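You operate a simulated robot arm through the tools that you are given. There is no shell and no other tool. Be economical: measure what you need, move in short steps, check, and stop when the job is done.

You run a simulated two-armed robot. Do the job below in one go: nothing can be reset, and whatever is moved stays where it is left.

TASK
Fold the open carton shut and seal its seam with clear tape.
Fine: the carton at the bench's end, which holds a pack; short flaps first; use a tape gun and put it back into the grey basket.
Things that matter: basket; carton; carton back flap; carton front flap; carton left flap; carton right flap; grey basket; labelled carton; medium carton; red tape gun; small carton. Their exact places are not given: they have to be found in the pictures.

Only the result counts: the job must be done as asked and must still hold three seconds after the hand-in. Knocking over, shifting, dropping, spilling or breaking anything else fails it. A push-on lid holds only when it is set on centred and level and pressed home; a screw cap is set on level and turned clockwise until tight. Flat cloth is picked up by pressing the open fingertips on it (5 to 10 N) and closing them slowly along it; thin cloth reads only 2 to 8 mm in the jaws.

THE ROBOT
Two 7-joint arms with fingered hands on one trunk, on a base that drives. Base frame: it is fixed to the floor where the robot stands at the start and does not move with it; the origin is under the middle of the robot, x ahead of it, y to its left, z up; the surface under the hand at the start is at about z = 78. Units: cm, degrees, N and s.
The left shoulder is at the start at [4.7, 12.5, 124.9], the right one opposite. With the tool pointing down near the work surface each hand reaches from about 10 to 74 cm from the robot's upright axis, wherever it stands, measured 20 degrees to its own side. Places, roughly: basket [50, 80, 80]; carton back flap [60, -10, 110]; carton front flap [70, 20, 110]; carton left flap [80, 0, 110]; carton right flap [40, 20, 110]; medium carton [-75, 225, 25]; red tape gun [275, 375, 75]; small carton [-100, 175, 25]. Payload 3.6 kg a hand.
The TCP of each hand is the grasp point between the finger pads, 3 cm short of the fingertips. In the tool frame z runs along the fingers and y along their closing line. The gripper opens to 10.4 cm. The gripper's body begins 3.5 cm behind the TCP. The gripper is a hand of 4 fingers: y runs from the thumb to the fingers, the wrist lies at [-1.5, -10.4, -17.8] in the tool frame, and closing takes about 1.5 s.
Orientation is that of the tool frame in the base frame, as a unit quaternion [x, y, z, w]. With the fingers straight down and the wrist toward the robot, the tool's x, y and z point along [0, 1, 0], [1, 0, 0] and [0, 0, -1] of the base frame.

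THE INTERFACE
- The arms move only by the tool move_arm. It takes "left_steps", "right_steps" or both (then of equal length, played together; a hand with none holds still); each is a list of rows, each an object (a shift or turn left out is 0, a gripper value left out holds the last) with "dr": the turn, a rotation vector about the tool's x, y, z in degrees, a list of three; "translation": the shift along the tool's x, y, z in cm, a list of three. In form: [{"dr": [rx, ry, rz], "translation": [x, y, z]}, ...]. A call has 1 to 20 rows; each row is the pose to reach, as a shift and turn from the pose commanded when the call began, along the tool's axes at that moment. "left_jaw" and "right_jaw" are, for a hand that has rows, the gripper command, from -1 (shut) to 1 (fully open), values between in proportion, set as the call begins (left out, the last holds). Rows are played at 5 a second. More than 5 cm and 8.6 degrees between two rows, or a gripper value outside its range, and nothing of the call is played. A pose out of reach is approached as far as the arm can. The call stops where the force on the tool passes 90 N (or 10 N more than at its start, if that is more) or the arm is blocked; 0.2 s more then pass. Each finger travels about 7.2 cm/s and halts on what it meets, pressing with about 28 N; the grip force reading is that of the motor and also rises with nothing between the fingers. The clock runs only during rows and for 0.2 s after the last one: add rows that repeat a pose to give the fingers time. It gives the time, the measured TCP pose, the force on the tool (base axes), the opening and the grip force at its end, in the units of the frame above (readings bear some noise), with the torque about the TCP (base axes, N m) and any sound that the robot's microphone picked up.
- Cameras (640 x 400 px; columns grow to the right, rows downward): "scene" is now at [14.82, 3.65, 140.03]; the picture's right is [0.43, -0.90, 0.00], its down [-0.37, -0.18, -0.91] and it looks along [0.82, 0.40, -0.41] (base axes); focal length 214 px, centre (320, 200). "left" rides on the left gripper at [-6.1, -9.2, -13] in its tool frame; the picture's right is [-0.81, -0.27, 0.52], its down [0.53, -0.71, 0.46] and it looks along [0.24, 0.64, 0.72] (tool axes); focal length 275 px, centre (320, 200). "right" rides on the right gripper at [6.1, -9.2, -13] in its tool frame; the picture's right is [-0.81, 0.27, -0.52], its down [-0.53, -0.71, 0.46] and it looks along [-0.24, 0.65, 0.72] (tool axes); focal length 275 px, centre (320, 200).
- get_image(camera): a new picture of that camera. The clock stands still meanwhile.
- slide_trunk(by): slides the trunk up (or, below 0, down) by that many cm; the arms and the scene camera ride with it, the base frame stays. It gives what a move gives, with no picture.
- steer(legs): drives the robot by 1 to 6 legs, each [ahead, left, turn to the left] in cm, cm and degrees, along the robot's own axes; the way and the turn of a leg run together, so that a leg with both is an arc; at most 150 cm and 180 degrees a leg. The arms and the cameras ride along, it lands a little off, and it stops where it bumps. It gives what a move gives.
- set_fingers(index, middle, ring, thumb_bend, thumb_turn, hand): sets how far each is bent, from 0 (flat) to 1 (curled in); at 0.3 the hand is open as for a grip, at 0.7 the pads meet at the TCP. One left out holds its place. A second passes; each finger stops where it meets its share of the squeeze, and holds until it gets a number again. A gripper value or a shape takes the hand back. It gives what a move gives, with no picture; readings hold the bend of each and the force on the fingers (four entries, about 0 where the hand has none), thumb and palm. thumb_turn goes from beside the hand (0) to across from the fingers (1), as for a grip.
- grasp_type(shape, hand): the hand has 4 fingers and takes this shape, open, in about a second: jaw (thumb against the fingers, like two jaws); tri (thumb and two fingers); tip (a fingertip pinch); poke (one finger out to press); point (the index stretched); flat (the hand flat); cup (the hand cupped); fist (a fist). The gripper value then closes the fingers along that shape, each until it touches; the sizes above hold for jaw. It gives what a move gives, with no picture.
- aim_head(pan, tilt): turns the head with the scene camera to pan (to the left, within 80 degrees either way) and tilt (down, from -29 to 69), counted from straight ahead of the robot. It gives what a move gives.
- probe_pixels(camera, pixels): there is no depth. For up to 12 entries [column, row, z] of the newest picture of that camera ("zoom" is the newest enlarged one), the place [x, y] in the base frame at which the ray of that pixel passes the height z, good to about 0.3 cm, but the place of the scene camera against the robot may be out by one fixed shift of up to 1.2 cm in any direction. The clock stands still meanwhile.
- zoom(camera, box): a new picture of the part [left, top, right, bottom] of that camera's present view, enlarged. The clock stands still meanwhile.
- close_job(): hands the job in; it is judged then, once.

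Keep the steps short. Do not move on a guess: measure, check each grasp and each placing, and mend mistakes. In all there are 80 turns and 58 pictures (those below and enlarged ones count). Leave the grippers open and the arms clear of the work at the hand-in unless told otherwise, and finish with a single line.

The tools are called as name(argument=value, ...) on one line, values as JSON. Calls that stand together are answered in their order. move_arm: Moves the arms, as the interface text tells. Its arguments: {"type":"object","properties":{"left_steps":{"type":"array","items":{"type":"object","properties":{"dr":{"type":"array","items":{"type":"number"}},"translation":{"type":"array","items":{"type":"number"}}}}},"left_jaw":{"type":"number"},"right_steps":{"type":"array","items":{"type":"object","properties":{"dr":{"type":"array","items":{"type":"number"}},"translation":{"type":"array","items":{"type":"number"}}}}},"right_jaw":{"type":"number"}},"required":[]} The other tools are called the same way: slide_trunk (by) slides the trunk up or down; grasp_type (shape, hand) gives the hand a shape; set_fingers (index, middle, ring, thumb_bend, thumb_turn, hand) moves the fingers one by one; steer (legs) drives the base; aim_head (pan, tilt) turns the head that bears the scene camera; get_image (camera) takes a picture; probe_pixels (camera, pixels) gives the place at which the rays of pixels pass given heights; zoom (camera, box) takes an enlarged picture of a part of a camera's view; close_job () hands the job in.

At the start:

```text
time_s: 0.0
left_eef_pos: [32.21, 32.58, 144.66]
left_tool_rot: [0.707, 0.707, -0.001, 0.0]
left_ft_force: [0.4, 0.8, -0.6]
left_wrist_torque: [0.0, 0.02, 0.01]
left_finger_gap: 10.37
left_grip_force: 0.0
left_shape: jaw
left_bend: [0.3, 0.3, 0.3, 0.3, 0.98]
left_finger forces: [0.1, 0.0, 0.1, 0.0, 0.0, 0.1]
right_eef_pos: [41.4, -6.35, 138.33]
right_tool_rot: [0.707, 0.707, -0.001, 0.0]
right_ft_force: [-0.8, -0.5, -0.4]
right_wrist_torque: [-0.01, 0.0, 0.0]
right_finger_gap: 10.37
right_grip_force: 0.1
right_shape: jaw
right_bend: [0.3, 0.3, 0.3, 0.3, 0.98]
right_finger forces: [0.0, 0.1, 0.0, 0.1, 0.0, 0.0]
trunk travel left (down, up): [-47.5, 6.1]
robot x, y, heading: [0.1, -0.16, -0.3]
head pan, tilt: [25.8, 24.0]
```

scene: 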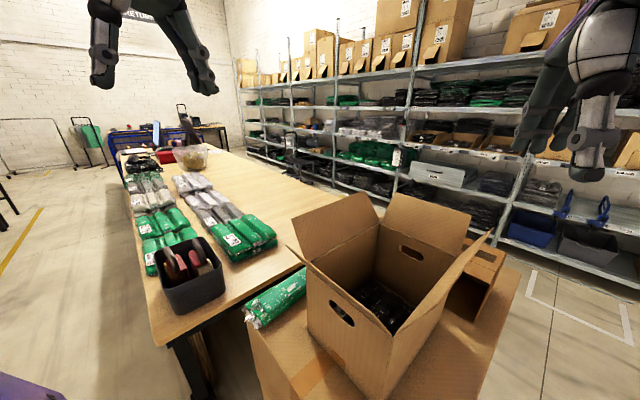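
right: 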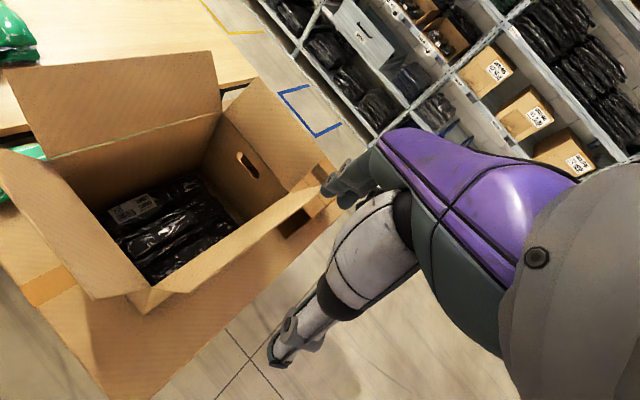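
left: 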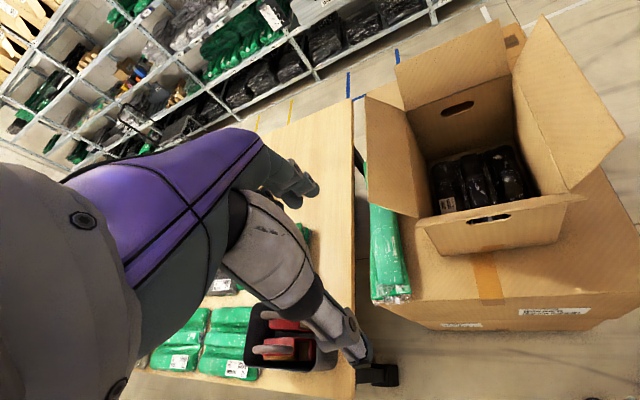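

I see the open carton at the bench's end and a dark basket with something red in it. I'll zoom in on both to measure.

zoom(camera="scene", box=[120, 210, 280, 330])

zoom(camera="scene", box=[230, 180, 530, 400])

zoom(camera="scene", box=[100, 100, 260, 200])

```text
3.33 times, centred on (200, 270) of scene
```

zoom: 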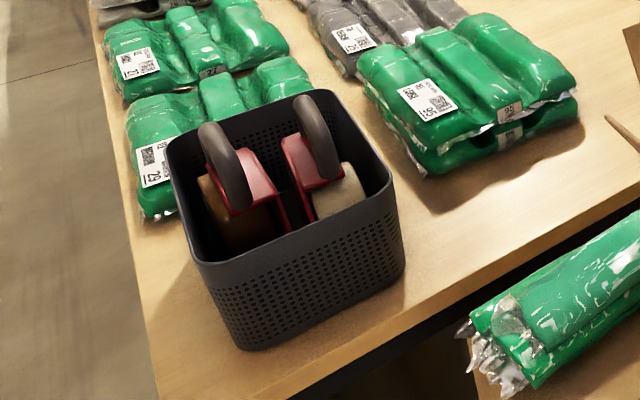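

```text
1.82 times, centred on (380, 290) of scene
```

zoom: 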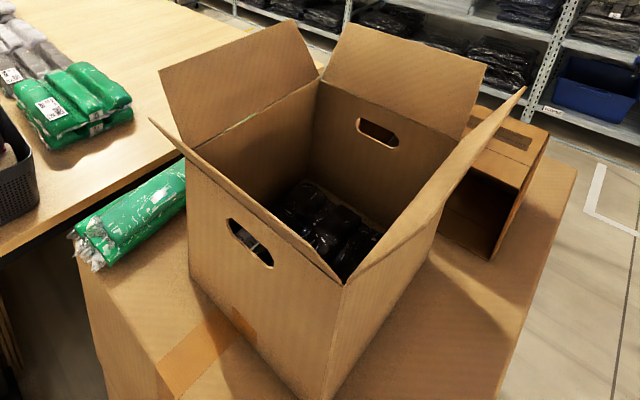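

```text
4.00 times, centred on (180, 150) of scene
```

zoom: 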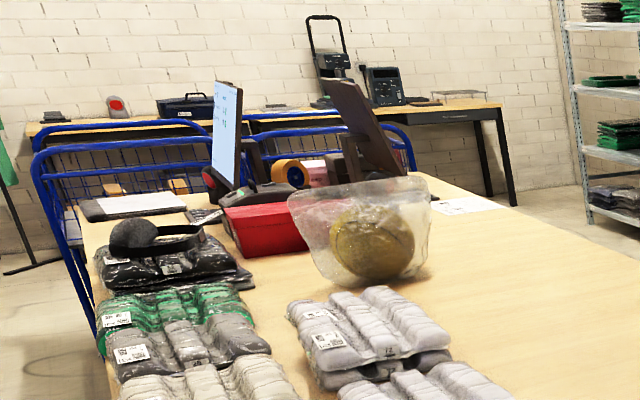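

Two guns stand in the basket: the left one seems to hold a brown roll, the right one a clear or pale roll. I'll triangulate the carton rim and basket rim from several cameras.

probe_pixels(camera="scene", pixels=[[306.8, 262.4, 100], [306.8, 262.4, 110], [380, 225, 100], [380, 225, 110], [458, 257, 100], [458, 257, 110], [393.6, 336.6, 100], [393.6, 336.6, 110], [165, 288.6, 95], [165, 288.6, 85], [222.5, 268.5, 90], [176, 315, 78]])

probe_pixels(camera="right", pixels=[[48, 158, 100], [48, 158, 110], [220, 112, 100], [220, 112, 110], [313, 190, 100], [313, 190, 110], [150, 290, 100], [150, 290, 110], [35, 68, 115], [210, 52, 115], [0, 155, 115], [105, 300, 115]])

zoom(camera="left", box=[180, 270, 380, 395])

zoom(camera="right", box=[0, 20, 400, 400])

```text
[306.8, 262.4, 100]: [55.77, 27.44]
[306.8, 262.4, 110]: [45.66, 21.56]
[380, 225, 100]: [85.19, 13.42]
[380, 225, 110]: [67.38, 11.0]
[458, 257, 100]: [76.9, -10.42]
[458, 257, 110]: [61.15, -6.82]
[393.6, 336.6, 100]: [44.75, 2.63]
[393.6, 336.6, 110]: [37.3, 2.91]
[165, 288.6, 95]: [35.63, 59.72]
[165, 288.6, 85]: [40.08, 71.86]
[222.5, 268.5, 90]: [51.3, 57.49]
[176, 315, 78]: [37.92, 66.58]
```

```text
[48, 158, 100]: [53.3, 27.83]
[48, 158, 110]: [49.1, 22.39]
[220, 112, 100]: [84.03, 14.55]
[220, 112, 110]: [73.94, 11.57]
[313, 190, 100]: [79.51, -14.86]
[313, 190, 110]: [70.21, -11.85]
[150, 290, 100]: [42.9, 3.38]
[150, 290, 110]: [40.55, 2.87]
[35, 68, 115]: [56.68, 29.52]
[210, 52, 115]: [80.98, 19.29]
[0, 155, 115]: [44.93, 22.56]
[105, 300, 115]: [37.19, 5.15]
```

```text
3.20 times, centred on (280, 332) of left
```

zoom: 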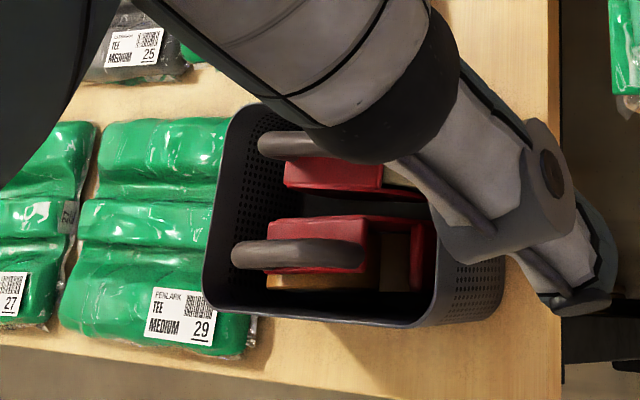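

```text
1.05 times, centred on (200, 210) of right (not enlarged: the box is as wide or as high as the picture)
```

zoom: 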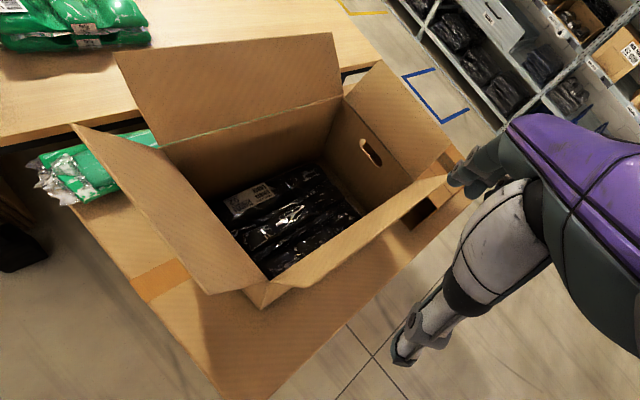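

From two views I get the rim at about z 103.5, with corners A(52,25), B(81,14), C(71,-8) and D(42,3). The short sides are A-D (robot side) and B-C (far side). Next I look down to see the big carton's extent and how far I can drive.

aim_head(pan=0, tilt=50)

get_image(camera="scene")

```text
time_s: 0.9
left_eef_pos: [32.28, 32.57, 144.67]
left_tool_rot: [0.707, 0.708, 0.0, 0.0]
left_ft_force: [-1.2, 1.7, -0.2]
left_wrist_torque: [0.01, 0.01, -0.03]
left_finger_gap: 10.39
left_grip_force: 0.1
left_shape: jaw
left_bend: [0.3, 0.3, 0.3, 0.3, 0.98]
left_finger forces: [0.0, 0.0, 0.0, 0.0, 0.0, 0.1]
right_eef_pos: [41.59, -6.36, 138.24]
right_tool_rot: [0.707, 0.707, 0.0, 0.0]
right_ft_force: [0.6, -0.2, -0.1]
right_wrist_torque: [-0.01, -0.02, 0.0]
right_finger_gap: 10.38
right_grip_force: 0.0
right_shape: jaw
right_bend: [0.3, 0.3, 0.3, 0.3, 0.98]
right_finger forces: [0.0, 0.1, 0.1, 0.1, 0.0, 0.0]
trunk travel left (down, up): [-47.5, 6.1]
robot x, y, heading: [-0.17, -0.02, 0.3]
head pan, tilt: [0.0, 50.0]
```

```text
49 pictures are left
```

scene: 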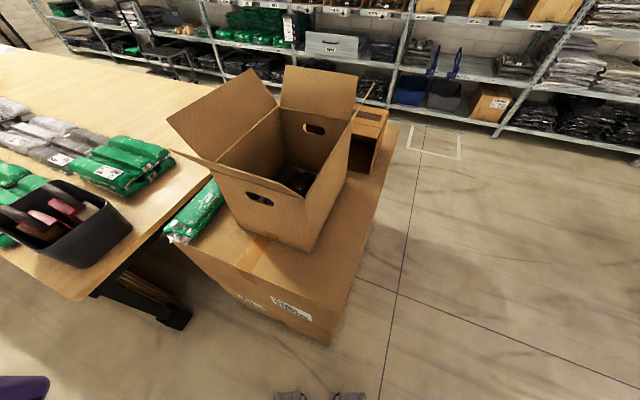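

zoom(camera="scene", box=[150, 50, 420, 350])

probe_pixels(camera="scene", pixels=[[305, 252, 78], [305, 252, 82], [332, 322, 78], [400, 125, 78], [178, 245, 78], [305, 198, 103.5], [215, 162, 103.5], [281, 107, 103.5], [100, 205, 90], [83, 268, 78], [330, 344, 40], [385, 400, 0]])

```text
1.33 times, centred on (285, 200) of scene
```

zoom: 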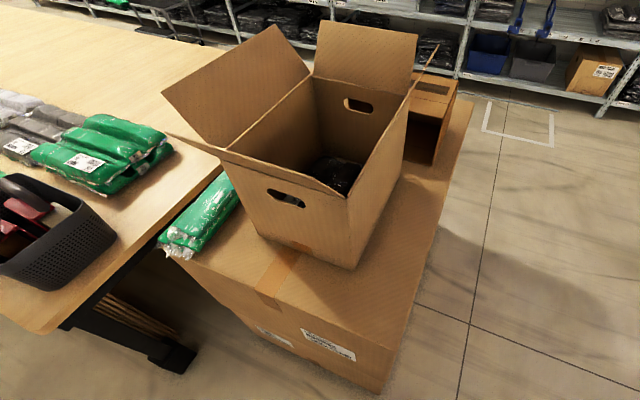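

```text
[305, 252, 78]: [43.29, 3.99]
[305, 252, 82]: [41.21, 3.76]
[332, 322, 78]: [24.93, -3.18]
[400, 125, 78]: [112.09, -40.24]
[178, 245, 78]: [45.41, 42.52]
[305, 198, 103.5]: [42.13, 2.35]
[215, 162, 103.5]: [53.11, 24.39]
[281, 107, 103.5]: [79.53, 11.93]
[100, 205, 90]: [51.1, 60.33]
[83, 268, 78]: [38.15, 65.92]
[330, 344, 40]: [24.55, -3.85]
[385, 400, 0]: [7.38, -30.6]
```

The big carton's top is at about z 79, and the near short flap (A-D) leans about 35° outward with its tip near (40.5,17,113). I bring the closed left hand to just outside that flap, yawed 21° to match the carton.

move_arm(left_jaw=-1, left_steps=[{"translation": [-1.5, 0, 4], "dr": [0, 0, 3]}, {"translation": [-3, 0, 8], "dr": [0, 0, 6]}, {"translation": [-4.7, 0, 12], "dr": [0, 0, 9]}, {"translation": [-6.3, 0, 16], "dr": [0, 0, 12]}, {"translation": [-8, 0, 20], "dr": [0, 0, 15]}, {"translation": [-9.5, 0, 24], "dr": [0, 0, 18]}, {"translation": [-11, 0, 28], "dr": [0, 0, 21]}, {"translation": [-12.6, 0, 31.7], "dr": [0, 0, 21]}, {"translation": [-12.6, 0, 31.7], "dr": [0, 0, 21]}])

get_image(camera="scene")

get_image(camera="right")

```text
time_s: 2.9
left_eef_pos: [35.94, 21.12, 114.01]
left_tool_rot: [0.824, 0.567, -0.001, 0.0]
left_ft_force: [-0.3, -0.1, -0.3]
left_wrist_torque: [-0.04, 0.0, -0.01]
left_finger_gap: 0.01
left_grip_force: 28.4
left_shape: jaw
left_bend: [0.7, 0.7, 0.7, 0.47, 1.0]
left_finger forces: [0.0, 0.1, 0.0, 0.1, 0.0, 0.1]
left hand out of reach, approached as far as the arm can: row 7, 8, 9
right_eef_pos: [41.57, -6.4, 138.31]
right_tool_rot: [0.707, 0.708, 0.001, 0.002]
right_ft_force: [-0.3, 0.0, 0.2]
right_wrist_torque: [0.0, -0.02, -0.01]
right_finger_gap: 10.36
right_grip_force: 0.0
right_shape: jaw
right_bend: [0.3, 0.3, 0.3, 0.3, 0.98]
right_finger forces: [0.0, 0.0, 0.0, 0.1, 0.0, 0.0]
trunk travel left (down, up): [-47.5, 6.1]
robot x, y, heading: [0.08, -0.36, 0.0]
head pan, tilt: [0.0, 50.0]
```

```text
47 pictures are left
```

scene: 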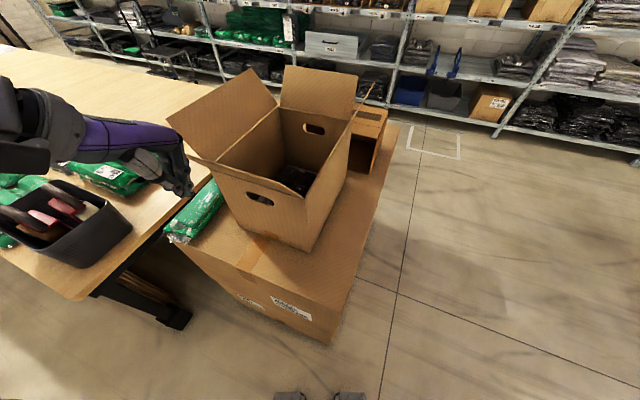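

```text
46 pictures are left
```

right: 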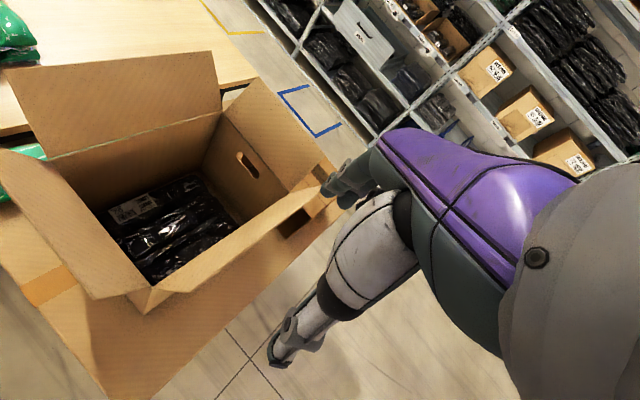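

The hand is just outside the near flap with no contact. I sweep it inward along tool y.

move_arm(left_steps=[{"translation": [0, 3, -0.5]}, {"translation": [0, 6, -1]}, {"translation": [0, 9, -1.5]}, {"translation": [0, 12, -1.5]}, {"translation": [0, 15, -1.5]}, {"translation": [0, 15, -1.5]}])

get_image(camera="scene")

```text
time_s: 4.3
left_eef_pos: [49.95, 15.75, 115.46]
left_tool_rot: [0.824, 0.566, 0.0, 0.0]
left_ft_force: [0.4, 0.6, -0.2]
left_wrist_torque: [0.02, 0.01, -0.05]
left_finger_gap: 0.01
left_grip_force: 28.5
left_shape: jaw
left_bend: [0.7, 0.7, 0.7, 0.47, 1.0]
left_finger forces: [0.0, 0.0, 0.1, 0.1, 0.0, 0.1]
right_eef_pos: [41.39, -6.28, 138.29]
right_tool_rot: [0.707, 0.707, 0.0, 0.001]
right_ft_force: [0.5, 0.2, 0.5]
right_wrist_torque: [-0.01, -0.03, -0.01]
right_finger_gap: 10.34
right_grip_force: 0.0
right_shape: jaw
right_bend: [0.3, 0.3, 0.3, 0.3, 0.98]
right_finger forces: [0.1, 0.0, 0.1, 0.0, 0.0, 0.1]
trunk travel left (down, up): [-47.5, 6.1]
robot x, y, heading: [-0.06, 0.14, 0.1]
head pan, tilt: [0.0, 50.0]
```

```text
45 pictures are left
```

scene: 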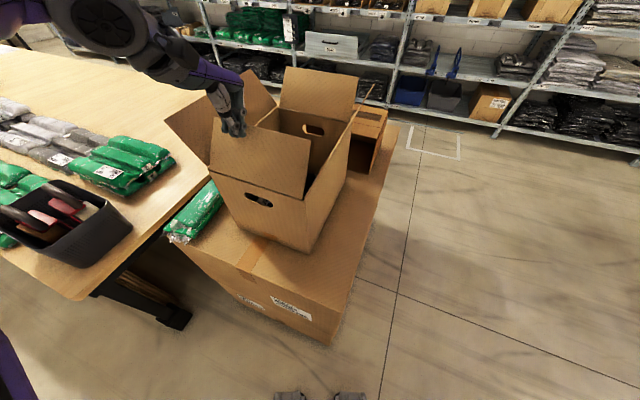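

The near flap is rotating inward easily. I continue along its arc down to the rim level.

move_arm(left_steps=[{"translation": [0, 3, 0.5]}, {"translation": [0, 5.5, 2.5]}, {"translation": [0, 7.5, 5]}, {"translation": [0, 8.5, 7]}, {"translation": [0, 8.5, 8.3]}, {"translation": [0, 8.5, 8.3]}])

get_image(camera="scene")

```text
time_s: 5.7
left_eef_pos: [57.82, 12.84, 107.34]
left_tool_rot: [0.824, 0.566, -0.001, 0.0]
left_ft_force: [-0.3, -0.8, -0.5]
left_wrist_torque: [0.01, -0.01, 0.01]
left_finger_gap: 0.0
left_grip_force: 28.4
left_shape: jaw
left_bend: [0.7, 0.7, 0.7, 0.47, 1.0]
left_finger forces: [0.0, 0.0, 0.0, 0.1, 0.0, 0.0]
right_eef_pos: [41.52, -6.33, 138.23]
right_tool_rot: [0.707, 0.707, 0.001, -0.001]
right_ft_force: [0.0, 0.2, -0.2]
right_wrist_torque: [0.01, -0.02, -0.04]
right_finger_gap: 10.36
right_grip_force: 0.1
right_shape: jaw
right_bend: [0.3, 0.3, 0.3, 0.3, 0.98]
right_finger forces: [0.0, 0.0, 0.1, 0.0, 0.0, 0.0]
trunk travel left (down, up): [-47.5, 6.1]
robot x, y, heading: [0.34, -0.05, -0.1]
head pan, tilt: [0.0, 50.0]
```

```text
44 pictures are left
```

scene: 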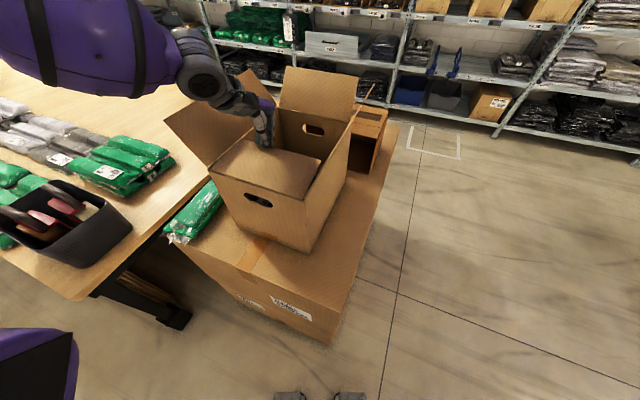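

The near flap is about level. I lift the hand clear to see whether the flap stays down.

move_arm(left_steps=[{"translation": [0, -1, -5]}, {"translation": [0, -4, -10]}, {"translation": [0, -8, -15]}, {"translation": [0, -12, -20]}, {"translation": [0, -15, -24]}, {"translation": [0, -18, -28]}, {"translation": [0, -18, -28]}])

get_image(camera="scene")

```text
refused: row 1 steps farther than a row can; nothing moved
```

```text
43 pictures are left
```

scene: 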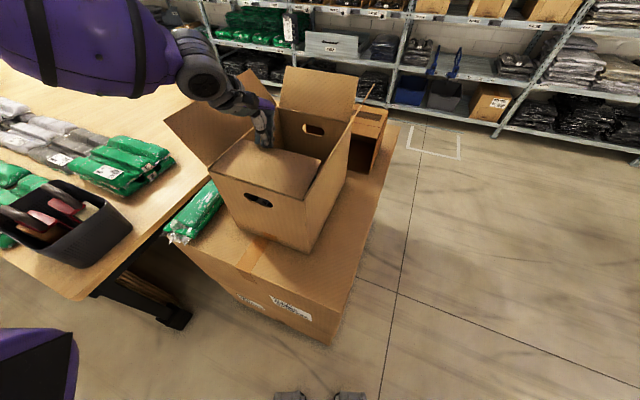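

The first step was a bit too long, so I repeat the lift with shorter steps.

move_arm(left_steps=[{"translation": [0, -0.5, -4]}, {"translation": [0, -2, -8]}, {"translation": [0, -5, -12]}, {"translation": [0, -8, -16]}, {"translation": [0, -11, -19]}, {"translation": [0, -14, -22]}, {"translation": [0, -14, -22]}])

get_image(camera="scene")

```text
time_s: 7.3
left_eef_pos: [45.23, 18.01, 129.5]
left_tool_rot: [0.824, 0.566, -0.001, 0.0]
left_ft_force: [0.5, 0.5, -0.6]
left_wrist_torque: [0.02, 0.0, 0.05]
left_finger_gap: 0.03
left_grip_force: 27.9
left_shape: jaw
left_bend: [0.7, 0.7, 0.7, 0.47, 1.0]
left_finger forces: [0.0, 0.0, 0.1, 0.0, 0.0, 0.0]
right_eef_pos: [41.65, -6.24, 138.36]
right_tool_rot: [0.707, 0.707, 0.0, -0.001]
right_ft_force: [-0.8, 0.1, -0.7]
right_wrist_torque: [-0.03, -0.02, 0.0]
right_finger_gap: 10.36
right_grip_force: 0.0
right_shape: jaw
right_bend: [0.3, 0.3, 0.3, 0.3, 0.98]
right_finger forces: [0.0, 0.1, 0.0, 0.0, 0.1, 0.0]
trunk travel left (down, up): [-47.5, 6.1]
robot x, y, heading: [-0.53, 0.35, 0.1]
head pan, tilt: [0.0, 50.0]
```

```text
42 pictures are left
```

scene: 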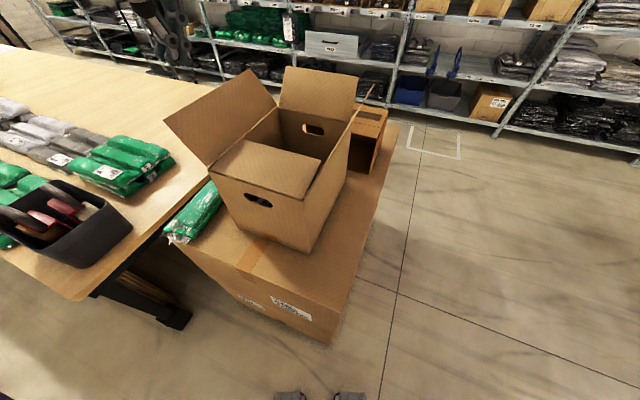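

The near flap holds by itself. The far flap is out of reach from here, so I drive around to the carton's right side over the clear floor and turn left.

steer(legs=[[0, -48, 0], [30, 0, 0], [0, 0, 50]])

aim_head(pan=0, tilt=40)

get_image(camera="scene")

```text
time_s: 15.9
left_eef_pos: [45.02, -1.43, 129.42]
left_tool_rot: [0.504, 0.864, 0.001, 0.0]
left_ft_force: [-0.9, -0.2, 0.5]
left_wrist_torque: [-0.01, 0.0, 0.01]
left_finger_gap: 0.0
left_grip_force: 28.1
left_shape: jaw
left_bend: [0.7, 0.7, 0.7, 0.47, 1.0]
left_finger forces: [0.0, 0.1, 0.0, 0.1, 0.0, 0.0]
right_eef_pos: [61.5, -19.83, 138.35]
right_tool_rot: [0.339, 0.941, -0.001, 0.0]
right_ft_force: [0.3, 0.0, 0.6]
right_wrist_torque: [-0.05, -0.01, 0.02]
right_finger_gap: 10.37
right_grip_force: 0.1
right_shape: jaw
right_bend: [0.3, 0.3, 0.3, 0.3, 0.98]
right_finger forces: [0.0, 0.0, 0.0, 0.0, 0.1, 0.1]
trunk travel left (down, up): [-47.5, 6.1]
robot x, y, heading: [29.89, -47.73, 50.4]
head pan, tilt: [0.0, 50.0]
```

```text
time_s: 16.6
left_eef_pos: [45.06, -1.47, 129.35]
left_tool_rot: [0.505, 0.863, 0.0, 0.0]
left_ft_force: [-0.2, -0.2, 0.1]
left_wrist_torque: [0.01, 0.02, 0.0]
left_finger_gap: 0.0
left_grip_force: 28.1
left_shape: jaw
left_bend: [0.7, 0.7, 0.7, 0.47, 1.0]
left_finger forces: [0.0, 0.0, 0.0, 0.0, 0.0, 0.1]
right_eef_pos: [61.48, -19.8, 138.38]
right_tool_rot: [0.339, 0.941, 0.0, 0.0]
right_ft_force: [0.0, 0.3, 0.4]
right_wrist_torque: [-0.01, -0.01, 0.05]
right_finger_gap: 10.36
right_grip_force: 0.0
right_shape: jaw
right_bend: [0.3, 0.3, 0.3, 0.3, 0.98]
right_finger forces: [0.0, 0.0, 0.0, 0.0, 0.1, 0.0]
trunk travel left (down, up): [-47.5, 6.1]
robot x, y, heading: [30.05, -47.64, 50.4]
head pan, tilt: [0.0, 40.0]
```

```text
41 pictures are left
```

scene: 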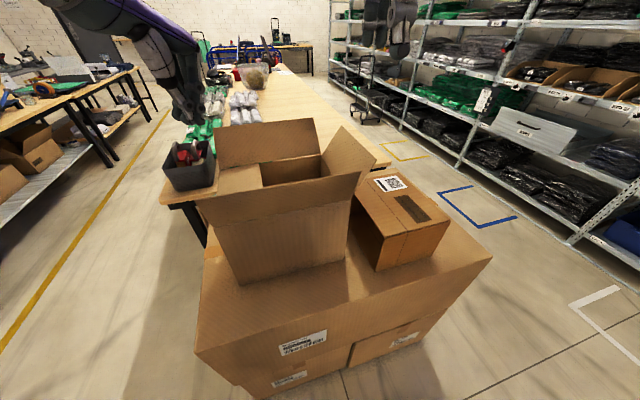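

zoom(camera="scene", box=[190, 100, 460, 290])

probe_pixels(camera="scene", pixels=[[340, 125, 113], [376, 170, 113], [376, 170, 110], [347, 200, 103.5], [321, 160, 103.5], [218, 222, 103.5], [198, 203, 113], [365, 172, 113], [380, 238, 90], [376, 272, 79], [445, 225, 90], [398, 175, 90]])

```text
2.11 times, centred on (325, 195) of scene
```

zoom: 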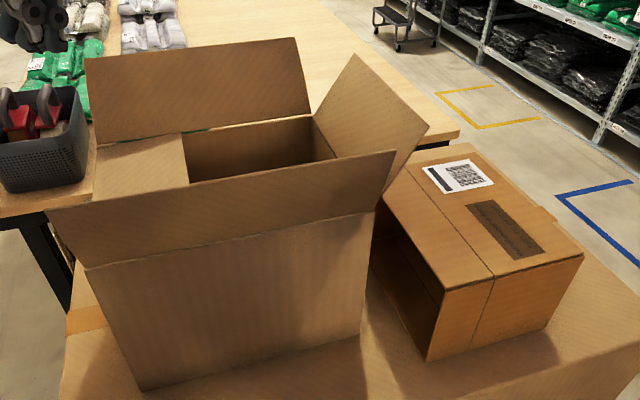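

```text
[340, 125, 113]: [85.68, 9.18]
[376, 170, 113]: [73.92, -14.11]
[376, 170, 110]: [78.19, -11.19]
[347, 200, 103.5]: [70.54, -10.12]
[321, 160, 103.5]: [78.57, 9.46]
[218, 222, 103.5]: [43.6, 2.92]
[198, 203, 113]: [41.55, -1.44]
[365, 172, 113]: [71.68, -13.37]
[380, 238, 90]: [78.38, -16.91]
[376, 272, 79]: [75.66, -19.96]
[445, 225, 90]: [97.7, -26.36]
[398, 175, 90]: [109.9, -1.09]
```

The far flap's tip runs from about (84,6) to (77.5,-11) at z 113, and the labelled carton below it is lower. I take the closed right hand over at height and lower it to just outside that flap.

move_arm(right_jaw=-1, right_steps=[{"translation": [-1.85, 4.4, 0]}, {"translation": [-3.7, 8.8, 0]}, {"translation": [-5.55, 13.2, 0]}, {"translation": [-7.4, 17.6, 0]}, {"translation": [-9.25, 22, 0]}, {"translation": [-11.1, 26.5, 0]}, {"translation": [-11.1, 26.5, 5]}, {"translation": [-11.1, 26.5, 10]}, {"translation": [-11.1, 26.5, 15]}, {"translation": [-11.1, 26.5, 20]}, {"translation": [-11.1, 26.5, 24.3]}, {"translation": [-11.1, 26.5, 24.3]}])

get_image(camera="scene")

```text
time_s: 19.2
left_eef_pos: [45.01, -1.41, 129.41]
left_tool_rot: [0.504, 0.864, 0.0, 0.0]
left_ft_force: [0.1, 0.3, -0.7]
left_wrist_torque: [-0.02, 0.02, 0.03]
left_finger_gap: 0.0
left_grip_force: 28.4
left_shape: jaw
left_bend: [0.7, 0.7, 0.7, 0.47, 1.0]
left_finger forces: [0.1, 0.0, 0.0, 0.1, 0.0, 0.0]
right_eef_pos: [86.99, -6.59, 114.09]
right_tool_rot: [0.339, 0.941, 0.001, 0.0]
right_ft_force: [0.2, -0.7, -1.1]
right_wrist_torque: [0.02, -0.01, -0.01]
right_finger_gap: 0.01
right_grip_force: 28.5
right_shape: jaw
right_bend: [0.7, 0.7, 0.7, 0.47, 1.0]
right_finger forces: [0.0, 0.0, 0.0, 0.0, 0.0, 0.0]
right hand out of reach, approached as far as the arm can: row 6
trunk travel left (down, up): [-47.5, 6.1]
robot x, y, heading: [30.48, -47.51, 50.4]
head pan, tilt: [0.0, 40.0]
```

```text
39 pictures are left
```

scene: 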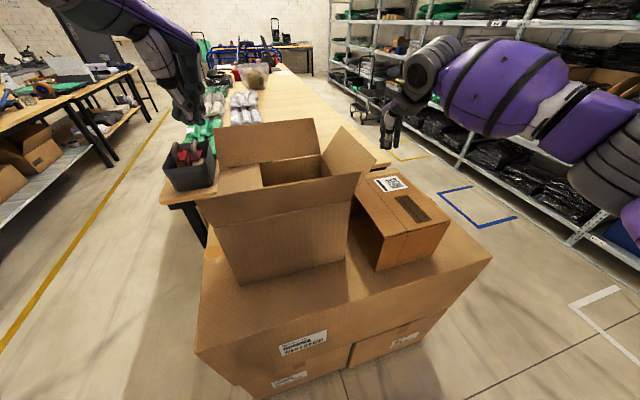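

The hand is outside the far flap, fingertips at pixel (385,145). I sweep it inward along the flap's arc.

move_arm(right_steps=[{"translation": [3.78, -1.26, -1]}, {"translation": [7.56, -2.52, -1.5]}, {"translation": [11.34, -3.78, -1.5]}, {"translation": [14.2, -4.73, -1]}, {"translation": [17.0, -5.67, 1]}, {"translation": [18.9, -6.3, 3.5]}, {"translation": [20.3, -6.77, 5.5]}, {"translation": [20.8, -6.93, 6.8]}, {"translation": [20.8, -6.93, 6.8]}])

get_image(camera="scene")

```text
time_s: 21.2
left_eef_pos: [45.01, -1.48, 129.49]
left_tool_rot: [0.505, 0.863, 0.0, 0.0]
left_ft_force: [-0.3, -0.7, -0.2]
left_wrist_torque: [-0.02, 0.01, -0.02]
left_finger_gap: 0.01
left_grip_force: 28.0
left_shape: jaw
left_bend: [0.7, 0.7, 0.7, 0.48, 1.0]
left_finger forces: [0.0, 0.0, 0.0, 0.0, 0.1, 0.0]
right_eef_pos: [66.49, 1.59, 107.27]
right_tool_rot: [0.339, 0.941, 0.0, -0.001]
right_ft_force: [0.1, -0.1, -0.7]
right_wrist_torque: [0.0, 0.01, 0.01]
right_finger_gap: 0.0
right_grip_force: 28.6
right_shape: jaw
right_bend: [0.7, 0.7, 0.7, 0.47, 1.0]
right_finger forces: [0.0, 0.1, 0.0, 0.0, 0.0, 0.0]
trunk travel left (down, up): [-47.5, 6.1]
robot x, y, heading: [29.89, -47.72, 50.2]
head pan, tilt: [0.0, 40.0]
```

```text
38 pictures are left
```

scene: 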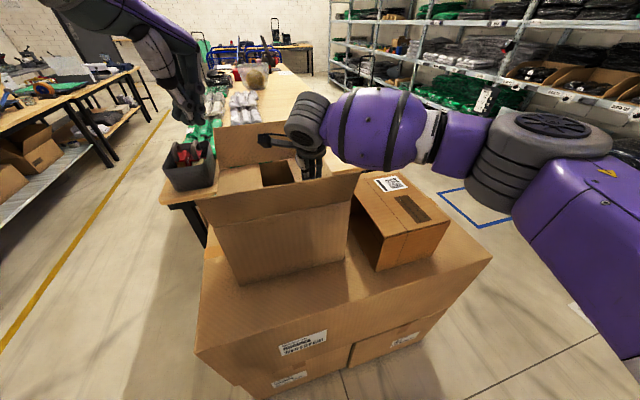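

The far flap is down. I lift over the robot-side long flap and come down outside it, checking the box interior state after.

move_arm(right_steps=[{"translation": [0, 0, -4.5]}, {"translation": [0, 0, -9]}, {"translation": [0, 0, -13.5]}, {"translation": [0, 0, -18]}, {"translation": [-0.9, -4.4, -19]}, {"translation": [-1.8, -8.8, -19]}, {"translation": [-2.7, -13.2, -19]}, {"translation": [-3.6, -17.5, -19]}, {"translation": [-4.4, -21.8, -19]}, {"translation": [-4.4, -21.8, -19]}])

get_image(camera="scene")

```text
time_s: 23.4
left_eef_pos: [45.1, -1.35, 129.38]
left_tool_rot: [0.505, 0.863, 0.0, 0.001]
left_ft_force: [0.5, -0.3, 0.3]
left_wrist_torque: [0.02, 0.0, 0.01]
left_finger_gap: 0.03
left_grip_force: 27.4
left_shape: jaw
left_bend: [0.7, 0.7, 0.7, 0.48, 1.0]
left_finger forces: [0.0, 0.1, 0.0, 0.0, 0.1, 0.0]
right_eef_pos: [56.28, -18.31, 125.93]
right_tool_rot: [0.34, 0.941, 0.0, 0.0]
right_ft_force: [0.3, 0.7, 0.1]
right_wrist_torque: [0.01, 0.01, -0.02]
right_finger_gap: 0.0
right_grip_force: 28.1
right_shape: jaw
right_bend: [0.7, 0.7, 0.7, 0.47, 1.0]
right_finger forces: [0.0, 0.1, 0.0, 0.1, 0.0, 0.0]
trunk travel left (down, up): [-47.5, 6.1]
robot x, y, heading: [30.26, -48.0, 50.4]
head pan, tilt: [0.0, 40.0]
```

```text
37 pictures are left
```

scene: 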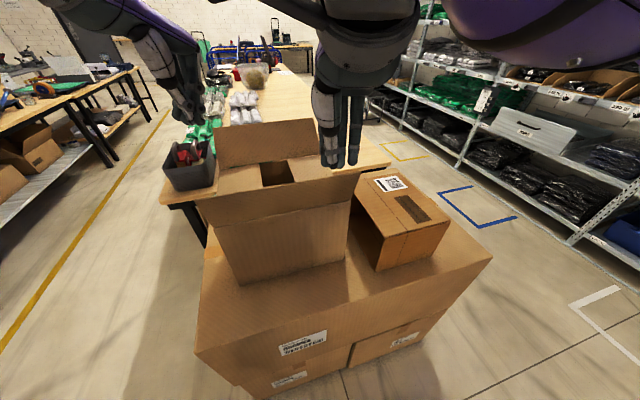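

Both short flaps are in. I lower outside the back long flap and fold it over.

move_arm(right_steps=[{"translation": [0, 0, 4]}, {"translation": [0, 0, 8]}, {"translation": [0, 0, 12]}, {"translation": [1.26, 3.78, 11]}, {"translation": [2.52, 7.56, 10.5]}, {"translation": [3.78, 11.34, 10.5]}, {"translation": [4.73, 14.2, 11]}, {"translation": [5.67, 17.0, 12.5]}, {"translation": [6.46, 19.4, 14.5]}, {"translation": [7.09, 21.3, 16.8]}, {"translation": [7.4, 22.2, 18.4]}, {"translation": [7.4, 22.2, 18.4]}])

get_image(camera="scene")

```text
time_s: 26.1
left_eef_pos: [45.13, -1.31, 129.36]
left_tool_rot: [0.505, 0.863, 0.0, 0.0]
left_ft_force: [-0.1, 0.0, 0.9]
left_wrist_torque: [0.0, 0.02, 0.0]
left_finger_gap: 0.0
left_grip_force: 27.8
left_shape: jaw
left_bend: [0.7, 0.7, 0.7, 0.48, 1.0]
left_finger forces: [0.0, 0.1, 0.0, 0.1, 0.0, 0.1]
right_eef_pos: [64.43, 3.66, 107.74]
right_tool_rot: [0.339, 0.941, 0.001, 0.0]
right_ft_force: [-0.5, -0.1, 0.9]
right_wrist_torque: [0.0, -0.02, 0.04]
right_finger_gap: 0.0
right_grip_force: 27.2
right_shape: jaw
right_bend: [0.7, 0.7, 0.7, 0.47, 1.0]
right_finger forces: [0.1, 0.0, 0.0, 0.1, 0.0, 0.0]
trunk travel left (down, up): [-47.5, 6.1]
robot x, y, heading: [30.0, -47.26, 50.4]
head pan, tilt: [0.0, 40.0]
```

```text
36 pictures are left
```

scene: 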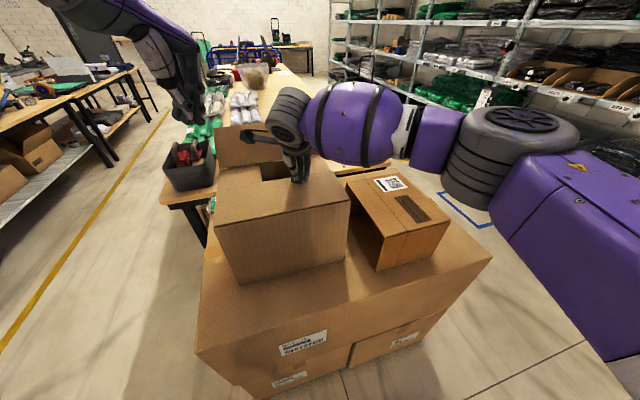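

Three flaps are down. I lift and retract the right hand, then drive back to the robot-side end, slightly left, where the left hand reaches the last flap and the basket.

move_arm(right_jaw=1, right_steps=[{"translation": [0, 0, -4.5]}, {"translation": [0, 0, -9]}, {"translation": [0, 0, -13.5]}, {"translation": [0, 0, -18]}, {"translation": [0, -3, -21.5]}, {"translation": [0, -6, -25]}, {"translation": [0, -9, -28]}, {"translation": [0, -12, -31]}, {"translation": [0, -16, -31]}, {"translation": [0, -20, -31]}])

steer(legs=[[0, 0, -50], [-30, 0, 0], [0, 60, 0], [5, 0, 0], [0, 0, 20]])

aim_head(pan=5, tilt=48)

get_image(camera="scene")

```text
time_s: 28.2
left_eef_pos: [45.17, -1.32, 129.43]
left_tool_rot: [0.505, 0.863, -0.001, -0.001]
left_ft_force: [1.0, 0.5, 0.3]
left_wrist_torque: [0.0, 0.01, 0.02]
left_finger_gap: 0.0
left_grip_force: 28.2
left_shape: jaw
left_bend: [0.7, 0.7, 0.7, 0.48, 1.0]
left_finger forces: [0.1, 0.0, 0.0, 0.1, 0.0, 0.1]
right_eef_pos: [52.98, -11.84, 138.66]
right_tool_rot: [0.353, 0.935, -0.009, -0.014]
right_ft_force: [0.2, 0.8, 0.0]
right_wrist_torque: [0.01, 0.0, 0.03]
right_finger_gap: 10.36
right_grip_force: 0.2
right_shape: jaw
right_bend: [0.3, 0.3, 0.3, 0.3, 0.98]
right_finger forces: [0.0, 0.1, 0.1, 0.0, 0.0, 0.0]
trunk travel left (down, up): [-47.5, 6.1]
robot x, y, heading: [30.41, -47.59, 50.3]
head pan, tilt: [0.0, 40.0]
```

```text
time_s: 39.6
left_eef_pos: [42.21, 45.5, 129.37]
left_tool_rot: [0.714, 0.7, 0.0, -0.001]
left_ft_force: [0.3, -0.6, 0.3]
left_wrist_torque: [-0.02, 0.02, 0.0]
left_finger_gap: 0.0
left_grip_force: 27.8
left_shape: jaw
left_bend: [0.7, 0.7, 0.7, 0.48, 1.0]
left_finger forces: [0.0, 0.0, 0.0, 0.0, 0.0, 0.0]
right_eef_pos: [42.65, 32.91, 138.73]
right_tool_rot: [0.576, 0.818, 0.001, 0.001]
right_ft_force: [0.9, -0.1, 0.0]
right_wrist_torque: [0.0, 0.01, 0.03]
right_finger_gap: 10.38
right_grip_force: 0.2
right_shape: jaw
right_bend: [0.3, 0.3, 0.3, 0.3, 0.98]
right_finger forces: [0.0, 0.1, 0.1, 0.0, 0.0, 0.0]
trunk travel left (down, up): [-47.5, 6.1]
robot x, y, heading: [5.79, 13.66, 20.0]
head pan, tilt: [0.0, 40.0]
```

```text
time_s: 40.3
left_eef_pos: [42.15, 45.6, 129.41]
left_tool_rot: [0.714, 0.7, 0.0, 0.0]
left_ft_force: [0.2, 0.7, 0.2]
left_wrist_torque: [0.02, 0.01, -0.03]
left_finger_gap: 0.0
left_grip_force: 28.1
left_shape: jaw
left_bend: [0.7, 0.7, 0.7, 0.48, 1.0]
left_finger forces: [0.0, 0.0, 0.0, 0.1, 0.0, 0.1]
right_eef_pos: [42.71, 33.0, 138.65]
right_tool_rot: [0.576, 0.818, -0.002, 0.0]
right_ft_force: [-0.3, 0.0, -0.4]
right_wrist_torque: [-0.02, 0.0, 0.02]
right_finger_gap: 10.35
right_grip_force: 0.0
right_shape: jaw
right_bend: [0.3, 0.3, 0.3, 0.3, 0.98]
right_finger forces: [0.0, 0.0, 0.1, 0.0, 0.0, 0.0]
trunk travel left (down, up): [-47.5, 6.1]
robot x, y, heading: [5.96, 13.48, 20.0]
head pan, tilt: [5.0, 48.0]
```

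```text
35 pictures are left
```

scene: 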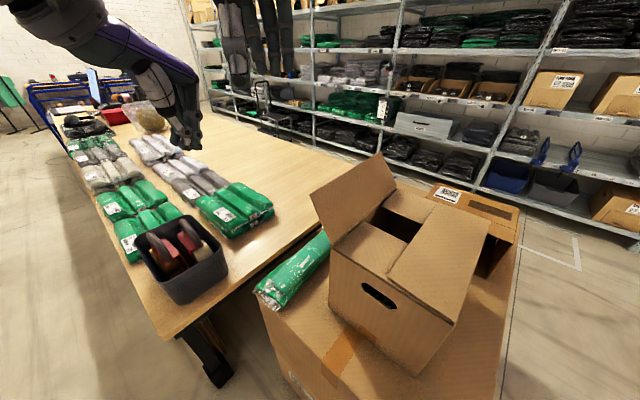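

The last long flap is still up with its tip at pixels (310,190)-(378,153). I move the left hand to just outside it.

move_arm(left_steps=[{"translation": [-1.7, 4.1, 0]}, {"translation": [-3.4, 8.2, 0]}, {"translation": [-5.1, 12.3, 0]}, {"translation": [-6.8, 16.4, 0]}, {"translation": [-8.5, 20.5, 0]}, {"translation": [-10.1, 24.5, 0]}, {"translation": [-10.1, 24.5, 4]}, {"translation": [-10.1, 24.5, 8]}, {"translation": [-10.1, 24.5, 12]}, {"translation": [-10.1, 24.5, 15.4]}, {"translation": [-10.1, 24.5, 15.4]}])

get_image(camera="scene")

```text
time_s: 41.9
left_eef_pos: [57.33, 40.48, 127.73]
left_tool_rot: [0.732, 0.682, 0.009, 0.001]
left_ft_force: [-18.6, -11.4, -26.6]
left_wrist_torque: [2.96, -5.17, 0.14]
left_finger_gap: 0.0
left_grip_force: 27.7
left_shape: jaw
left_bend: [0.7, 0.7, 0.7, 0.48, 1.0]
left_finger forces: [0.1, 0.1, 0.0, 0.0, 0.1, 0.0]
left hand out of reach, approached as far as the arm can: row 4, 5, 6, 7
right_eef_pos: [44.37, 33.44, 138.43]
right_tool_rot: [0.589, 0.808, 0.008, -0.003]
right_ft_force: [18.7, 11.1, 27.0]
right_wrist_torque: [0.13, -0.26, -0.01]
right_finger_gap: 10.38
right_grip_force: 0.1
right_shape: jaw
right_bend: [0.24, 0.3, 0.3, 0.3, 0.98]
right_finger forces: [0.1, 0.0, 0.0, 0.1, 0.0, 0.0]
trunk travel left (down, up): [-47.5, 6.1]
robot x, y, heading: [5.93, 13.32, 20.1]
head pan, tilt: [5.0, 48.0]
stopped in row 7 (left hand): the force on the tool passed its limit at 118 N (the readings are from after the stop); the commanded pose is now the measured one
```

```text
34 pictures are left
```

scene: 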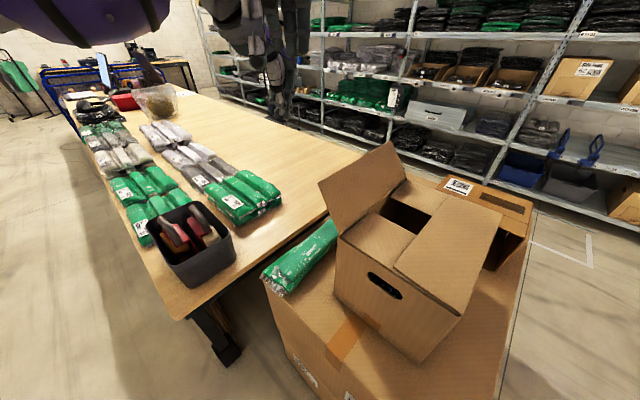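

The two arms brushed each other: the right hand was in the way. I back the left off slightly and carry the right hand out to the right.

move_arm(left_steps=[{"translation": [1.5, -3, -1]}, {"translation": [3, -6, -2]}, {"translation": [3, -8, -2]}, {"translation": [3, -8, -2]}, {"translation": [3, -8, -2]}, {"translation": [3, -8, -2]}, {"translation": [3, -8, -2]}, {"translation": [3, -8, -2]}], right_steps=[{"translation": [0, 0, 0]}, {"translation": [-2, -0.5, 0]}, {"translation": [-6.5, -1.5, 0]}, {"translation": [-11, -2.5, 0]}, {"translation": [-15.5, -3.6, 0]}, {"translation": [-20, -4.8, 0]}, {"translation": [-24, -5.8, 0]}, {"translation": [-27.3, -6.7, 0]}])

get_image(camera="scene")

```text
time_s: 43.6
left_eef_pos: [49.26, 43.8, 130.05]
left_tool_rot: [0.729, 0.684, 0.01, 0.007]
left_ft_force: [-0.7, 0.1, 0.2]
left_wrist_torque: [-0.02, -0.03, -0.02]
left_finger_gap: 0.0
left_grip_force: 28.0
left_shape: jaw
left_bend: [0.7, 0.7, 0.7, 0.48, 1.0]
left_finger forces: [0.0, 0.1, 0.0, 0.1, 0.0, 0.0]
right_eef_pos: [46.15, 4.79, 138.05]
right_tool_rot: [0.583, 0.812, 0.007, 0.0]
right_ft_force: [0.2, 0.3, 0.9]
right_wrist_torque: [-0.03, -0.03, -0.02]
right_finger_gap: 10.38
right_grip_force: 0.2
right_shape: jaw
right_bend: [0.3, 0.3, 0.3, 0.3, 0.98]
right_finger forces: [0.1, 0.0, 0.0, 0.0, 0.1, 0.1]
trunk travel left (down, up): [-47.5, 6.1]
robot x, y, heading: [5.88, 13.38, 20.0]
head pan, tilt: [5.0, 48.0]
```

```text
33 pictures are left
```

scene: 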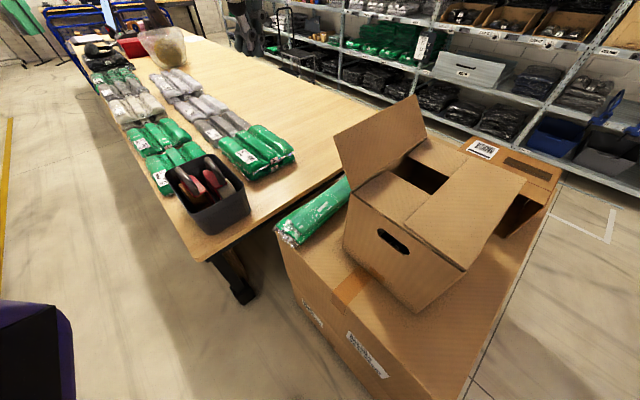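

The right hand is clear now. I lower the left hand to z 116 first for better reach, then move outward past the flap's end to its outside.

move_arm(left_steps=[{"translation": [0, 0, 4.6]}, {"translation": [0, 0, 9.2]}, {"translation": [0, 0, 13.8]}, {"translation": [-0.5, 4.4, 15]}, {"translation": [-1, 8.8, 15.5]}, {"translation": [-3.5, 13, 15.5]}, {"translation": [-6.5, 16, 15.5]}, {"translation": [-7.7, 17.7, 15.5]}, {"translation": [-7.7, 17.7, 15.5]}])

get_image(camera="scene")

```text
time_s: 45.6
left_eef_pos: [60.5, 40.61, 114.27]
left_tool_rot: [0.728, 0.686, 0.009, 0.007]
left_ft_force: [-0.4, 0.5, 0.1]
left_wrist_torque: [-0.02, 0.0, -0.06]
left_finger_gap: 0.02
left_grip_force: 27.8
left_shape: jaw
left_bend: [0.7, 0.7, 0.7, 0.48, 1.0]
left_finger forces: [0.1, 0.0, 0.1, 0.0, 0.1, 0.0]
left hand out of reach, approached as far as the arm can: row 6, 7, 8, 9
right_eef_pos: [46.15, 4.96, 138.06]
right_tool_rot: [0.584, 0.812, 0.005, -0.001]
right_ft_force: [0.1, 0.3, 0.1]
right_wrist_torque: [0.02, -0.01, -0.01]
right_finger_gap: 10.4
right_grip_force: 0.1
right_shape: jaw
right_bend: [0.3, 0.3, 0.3, 0.3, 0.98]
right_finger forces: [0.0, 0.1, 0.0, 0.0, 0.0, 0.0]
trunk travel left (down, up): [-47.5, 6.1]
robot x, y, heading: [5.98, 13.35, 20.0]
head pan, tilt: [5.0, 48.0]
```

```text
32 pictures are left
```

scene: 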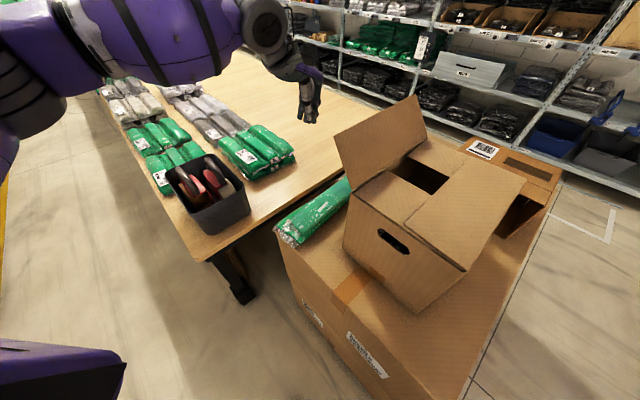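

The reach stopped short, likely because the hand's yaw is off the arm's direction. I rotate the hand 24° toward the heading and then move on.

move_arm(left_steps=[{"translation": [0, 0, 0], "dr": [0, 0, -8]}, {"translation": [0, 0, 0], "dr": [0, 0, -16]}, {"translation": [0, 0, 0], "dr": [0, 0, -24]}, {"translation": [-1.5, 3, 0], "dr": [0, 0, -24]}, {"translation": [-4.6, 6.3, 0], "dr": [0, 0, -24]}, {"translation": [-4.6, 6.3, 0], "dr": [0, 0, -24]}])

```text
time_s: 47.0
left_eef_pos: [58.67, 41.9, 113.67]
left_tool_rot: [0.57, 0.822, 0.008, 0.007]
left_ft_force: [0.0, 0.8, -0.8]
left_wrist_torque: [-0.04, -0.05, -0.01]
left_finger_gap: 0.0
left_grip_force: 28.1
left_shape: jaw
left_bend: [0.7, 0.7, 0.7, 0.48, 1.0]
left_finger forces: [0.1, 0.1, 0.1, 0.1, 0.0, 0.1]
left hand out of reach, approached as far as the arm can: row 1, 2, 3, 4, 5, 6
right_eef_pos: [46.17, 4.96, 138.07]
right_tool_rot: [0.584, 0.811, 0.006, 0.0]
right_ft_force: [0.7, -0.2, -0.3]
right_wrist_torque: [0.0, -0.01, 0.02]
right_finger_gap: 10.39
right_grip_force: 0.1
right_shape: jaw
right_bend: [0.3, 0.3, 0.3, 0.3, 0.98]
right_finger forces: [0.0, 0.0, 0.0, 0.1, 0.0, 0.1]
trunk travel left (down, up): [-47.5, 6.1]
robot x, y, heading: [5.64, 13.11, 20.4]
head pan, tilt: [5.0, 48.0]
```

That made it worse, so I try the opposite yaw (inward, as with the first flap) and then approach.

move_arm(left_steps=[{"dr": [0, 0, 8]}, {"dr": [0, 0, 16]}, {"dr": [0, 0, 24]}, {"dr": [0, 0, 32]}, {"dr": [0, 0, 40]}, {"dr": [0, 0, 48]}, {"dr": [0, 0, 48], "translation": [-3, 2, 0]}, {"dr": [0, 0, 48], "translation": [-6, 4, 0]}, {"dr": [0, 0, 48], "translation": [-8, 5, 0]}, {"dr": [0, 0, 48], "translation": [-8, 5, 0]}])

get_image(camera="scene")

```text
time_s: 49.2
left_eef_pos: [60.2, 38.86, 112.28]
left_tool_rot: [0.855, 0.519, 0.011, 0.005]
left_ft_force: [1.5, -0.4, 0.2]
left_wrist_torque: [-0.04, -0.01, -0.03]
left_finger_gap: 0.0
left_grip_force: 27.8
left_shape: jaw
left_bend: [0.7, 0.7, 0.7, 0.48, 1.0]
left_finger forces: [0.1, 0.1, 0.0, 0.0, 0.0, 0.0]
left hand out of reach, approached as far as the arm can: row 7, 8, 9, 10
right_eef_pos: [46.27, 5.05, 138.09]
right_tool_rot: [0.584, 0.812, 0.005, -0.001]
right_ft_force: [-0.5, -0.1, -0.7]
right_wrist_torque: [0.0, 0.05, 0.02]
right_finger_gap: 10.4
right_grip_force: 0.1
right_shape: jaw
right_bend: [0.3, 0.3, 0.3, 0.3, 0.98]
right_finger forces: [0.1, 0.0, 0.0, 0.1, 0.0, 0.1]
trunk travel left (down, up): [-47.5, 6.1]
robot x, y, heading: [5.76, 13.35, 19.8]
head pan, tilt: [5.0, 48.0]
```

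```text
31 pictures are left
```

scene: 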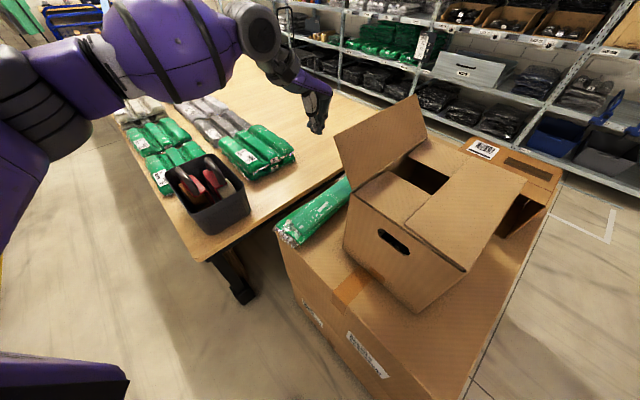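

The arm is quite extended, but the hand already stands outside the flap near its robot-side end. Pushing from here moves nearer the robot, so I sweep it inward, drifting toward the flap's middle.

move_arm(left_steps=[{"translation": [-4, 1, -1.5]}, {"translation": [-8, 2.5, -2]}, {"translation": [-12, 4, -2.5]}, {"translation": [-16, 5, -2.5]}, {"translation": [-16, 5, -2.5]}])

get_image(camera="scene")

```text
time_s: 50.5
left_eef_pos: [53.38, 29.24, 113.08]
left_tool_rot: [0.855, 0.518, 0.01, 0.006]
left_ft_force: [0.5, 0.1, -0.1]
left_wrist_torque: [0.0, -0.01, 0.01]
left_finger_gap: 0.01
left_grip_force: 27.9
left_shape: jaw
left_bend: [0.7, 0.7, 0.7, 0.48, 1.0]
left_finger forces: [0.0, 0.0, 0.0, 0.0, 0.0, 0.1]
left hand out of reach, approached as far as the arm can: row 1, 2, 3, 4, 5
right_eef_pos: [46.24, 5.03, 137.93]
right_tool_rot: [0.584, 0.812, 0.006, 0.0]
right_ft_force: [-0.1, 0.6, -0.2]
right_wrist_torque: [0.0, 0.0, -0.01]
right_finger_gap: 10.4
right_grip_force: 0.1
right_shape: jaw
right_bend: [0.3, 0.3, 0.3, 0.3, 0.98]
right_finger forces: [0.0, 0.1, 0.0, 0.0, 0.1, 0.0]
trunk travel left (down, up): [-47.5, 6.1]
robot x, y, heading: [5.82, 13.42, 19.8]
head pan, tilt: [5.0, 48.0]
```

```text
30 pictures are left
```

scene: 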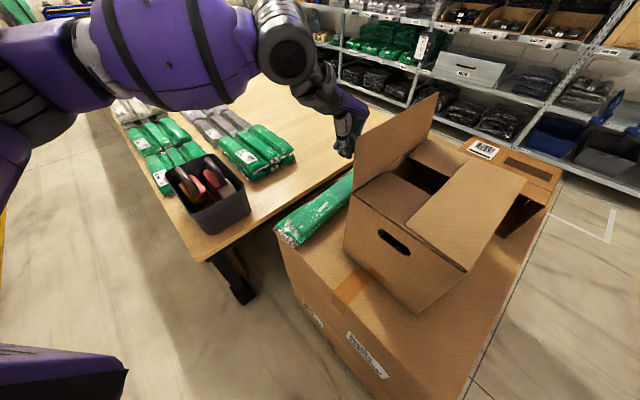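

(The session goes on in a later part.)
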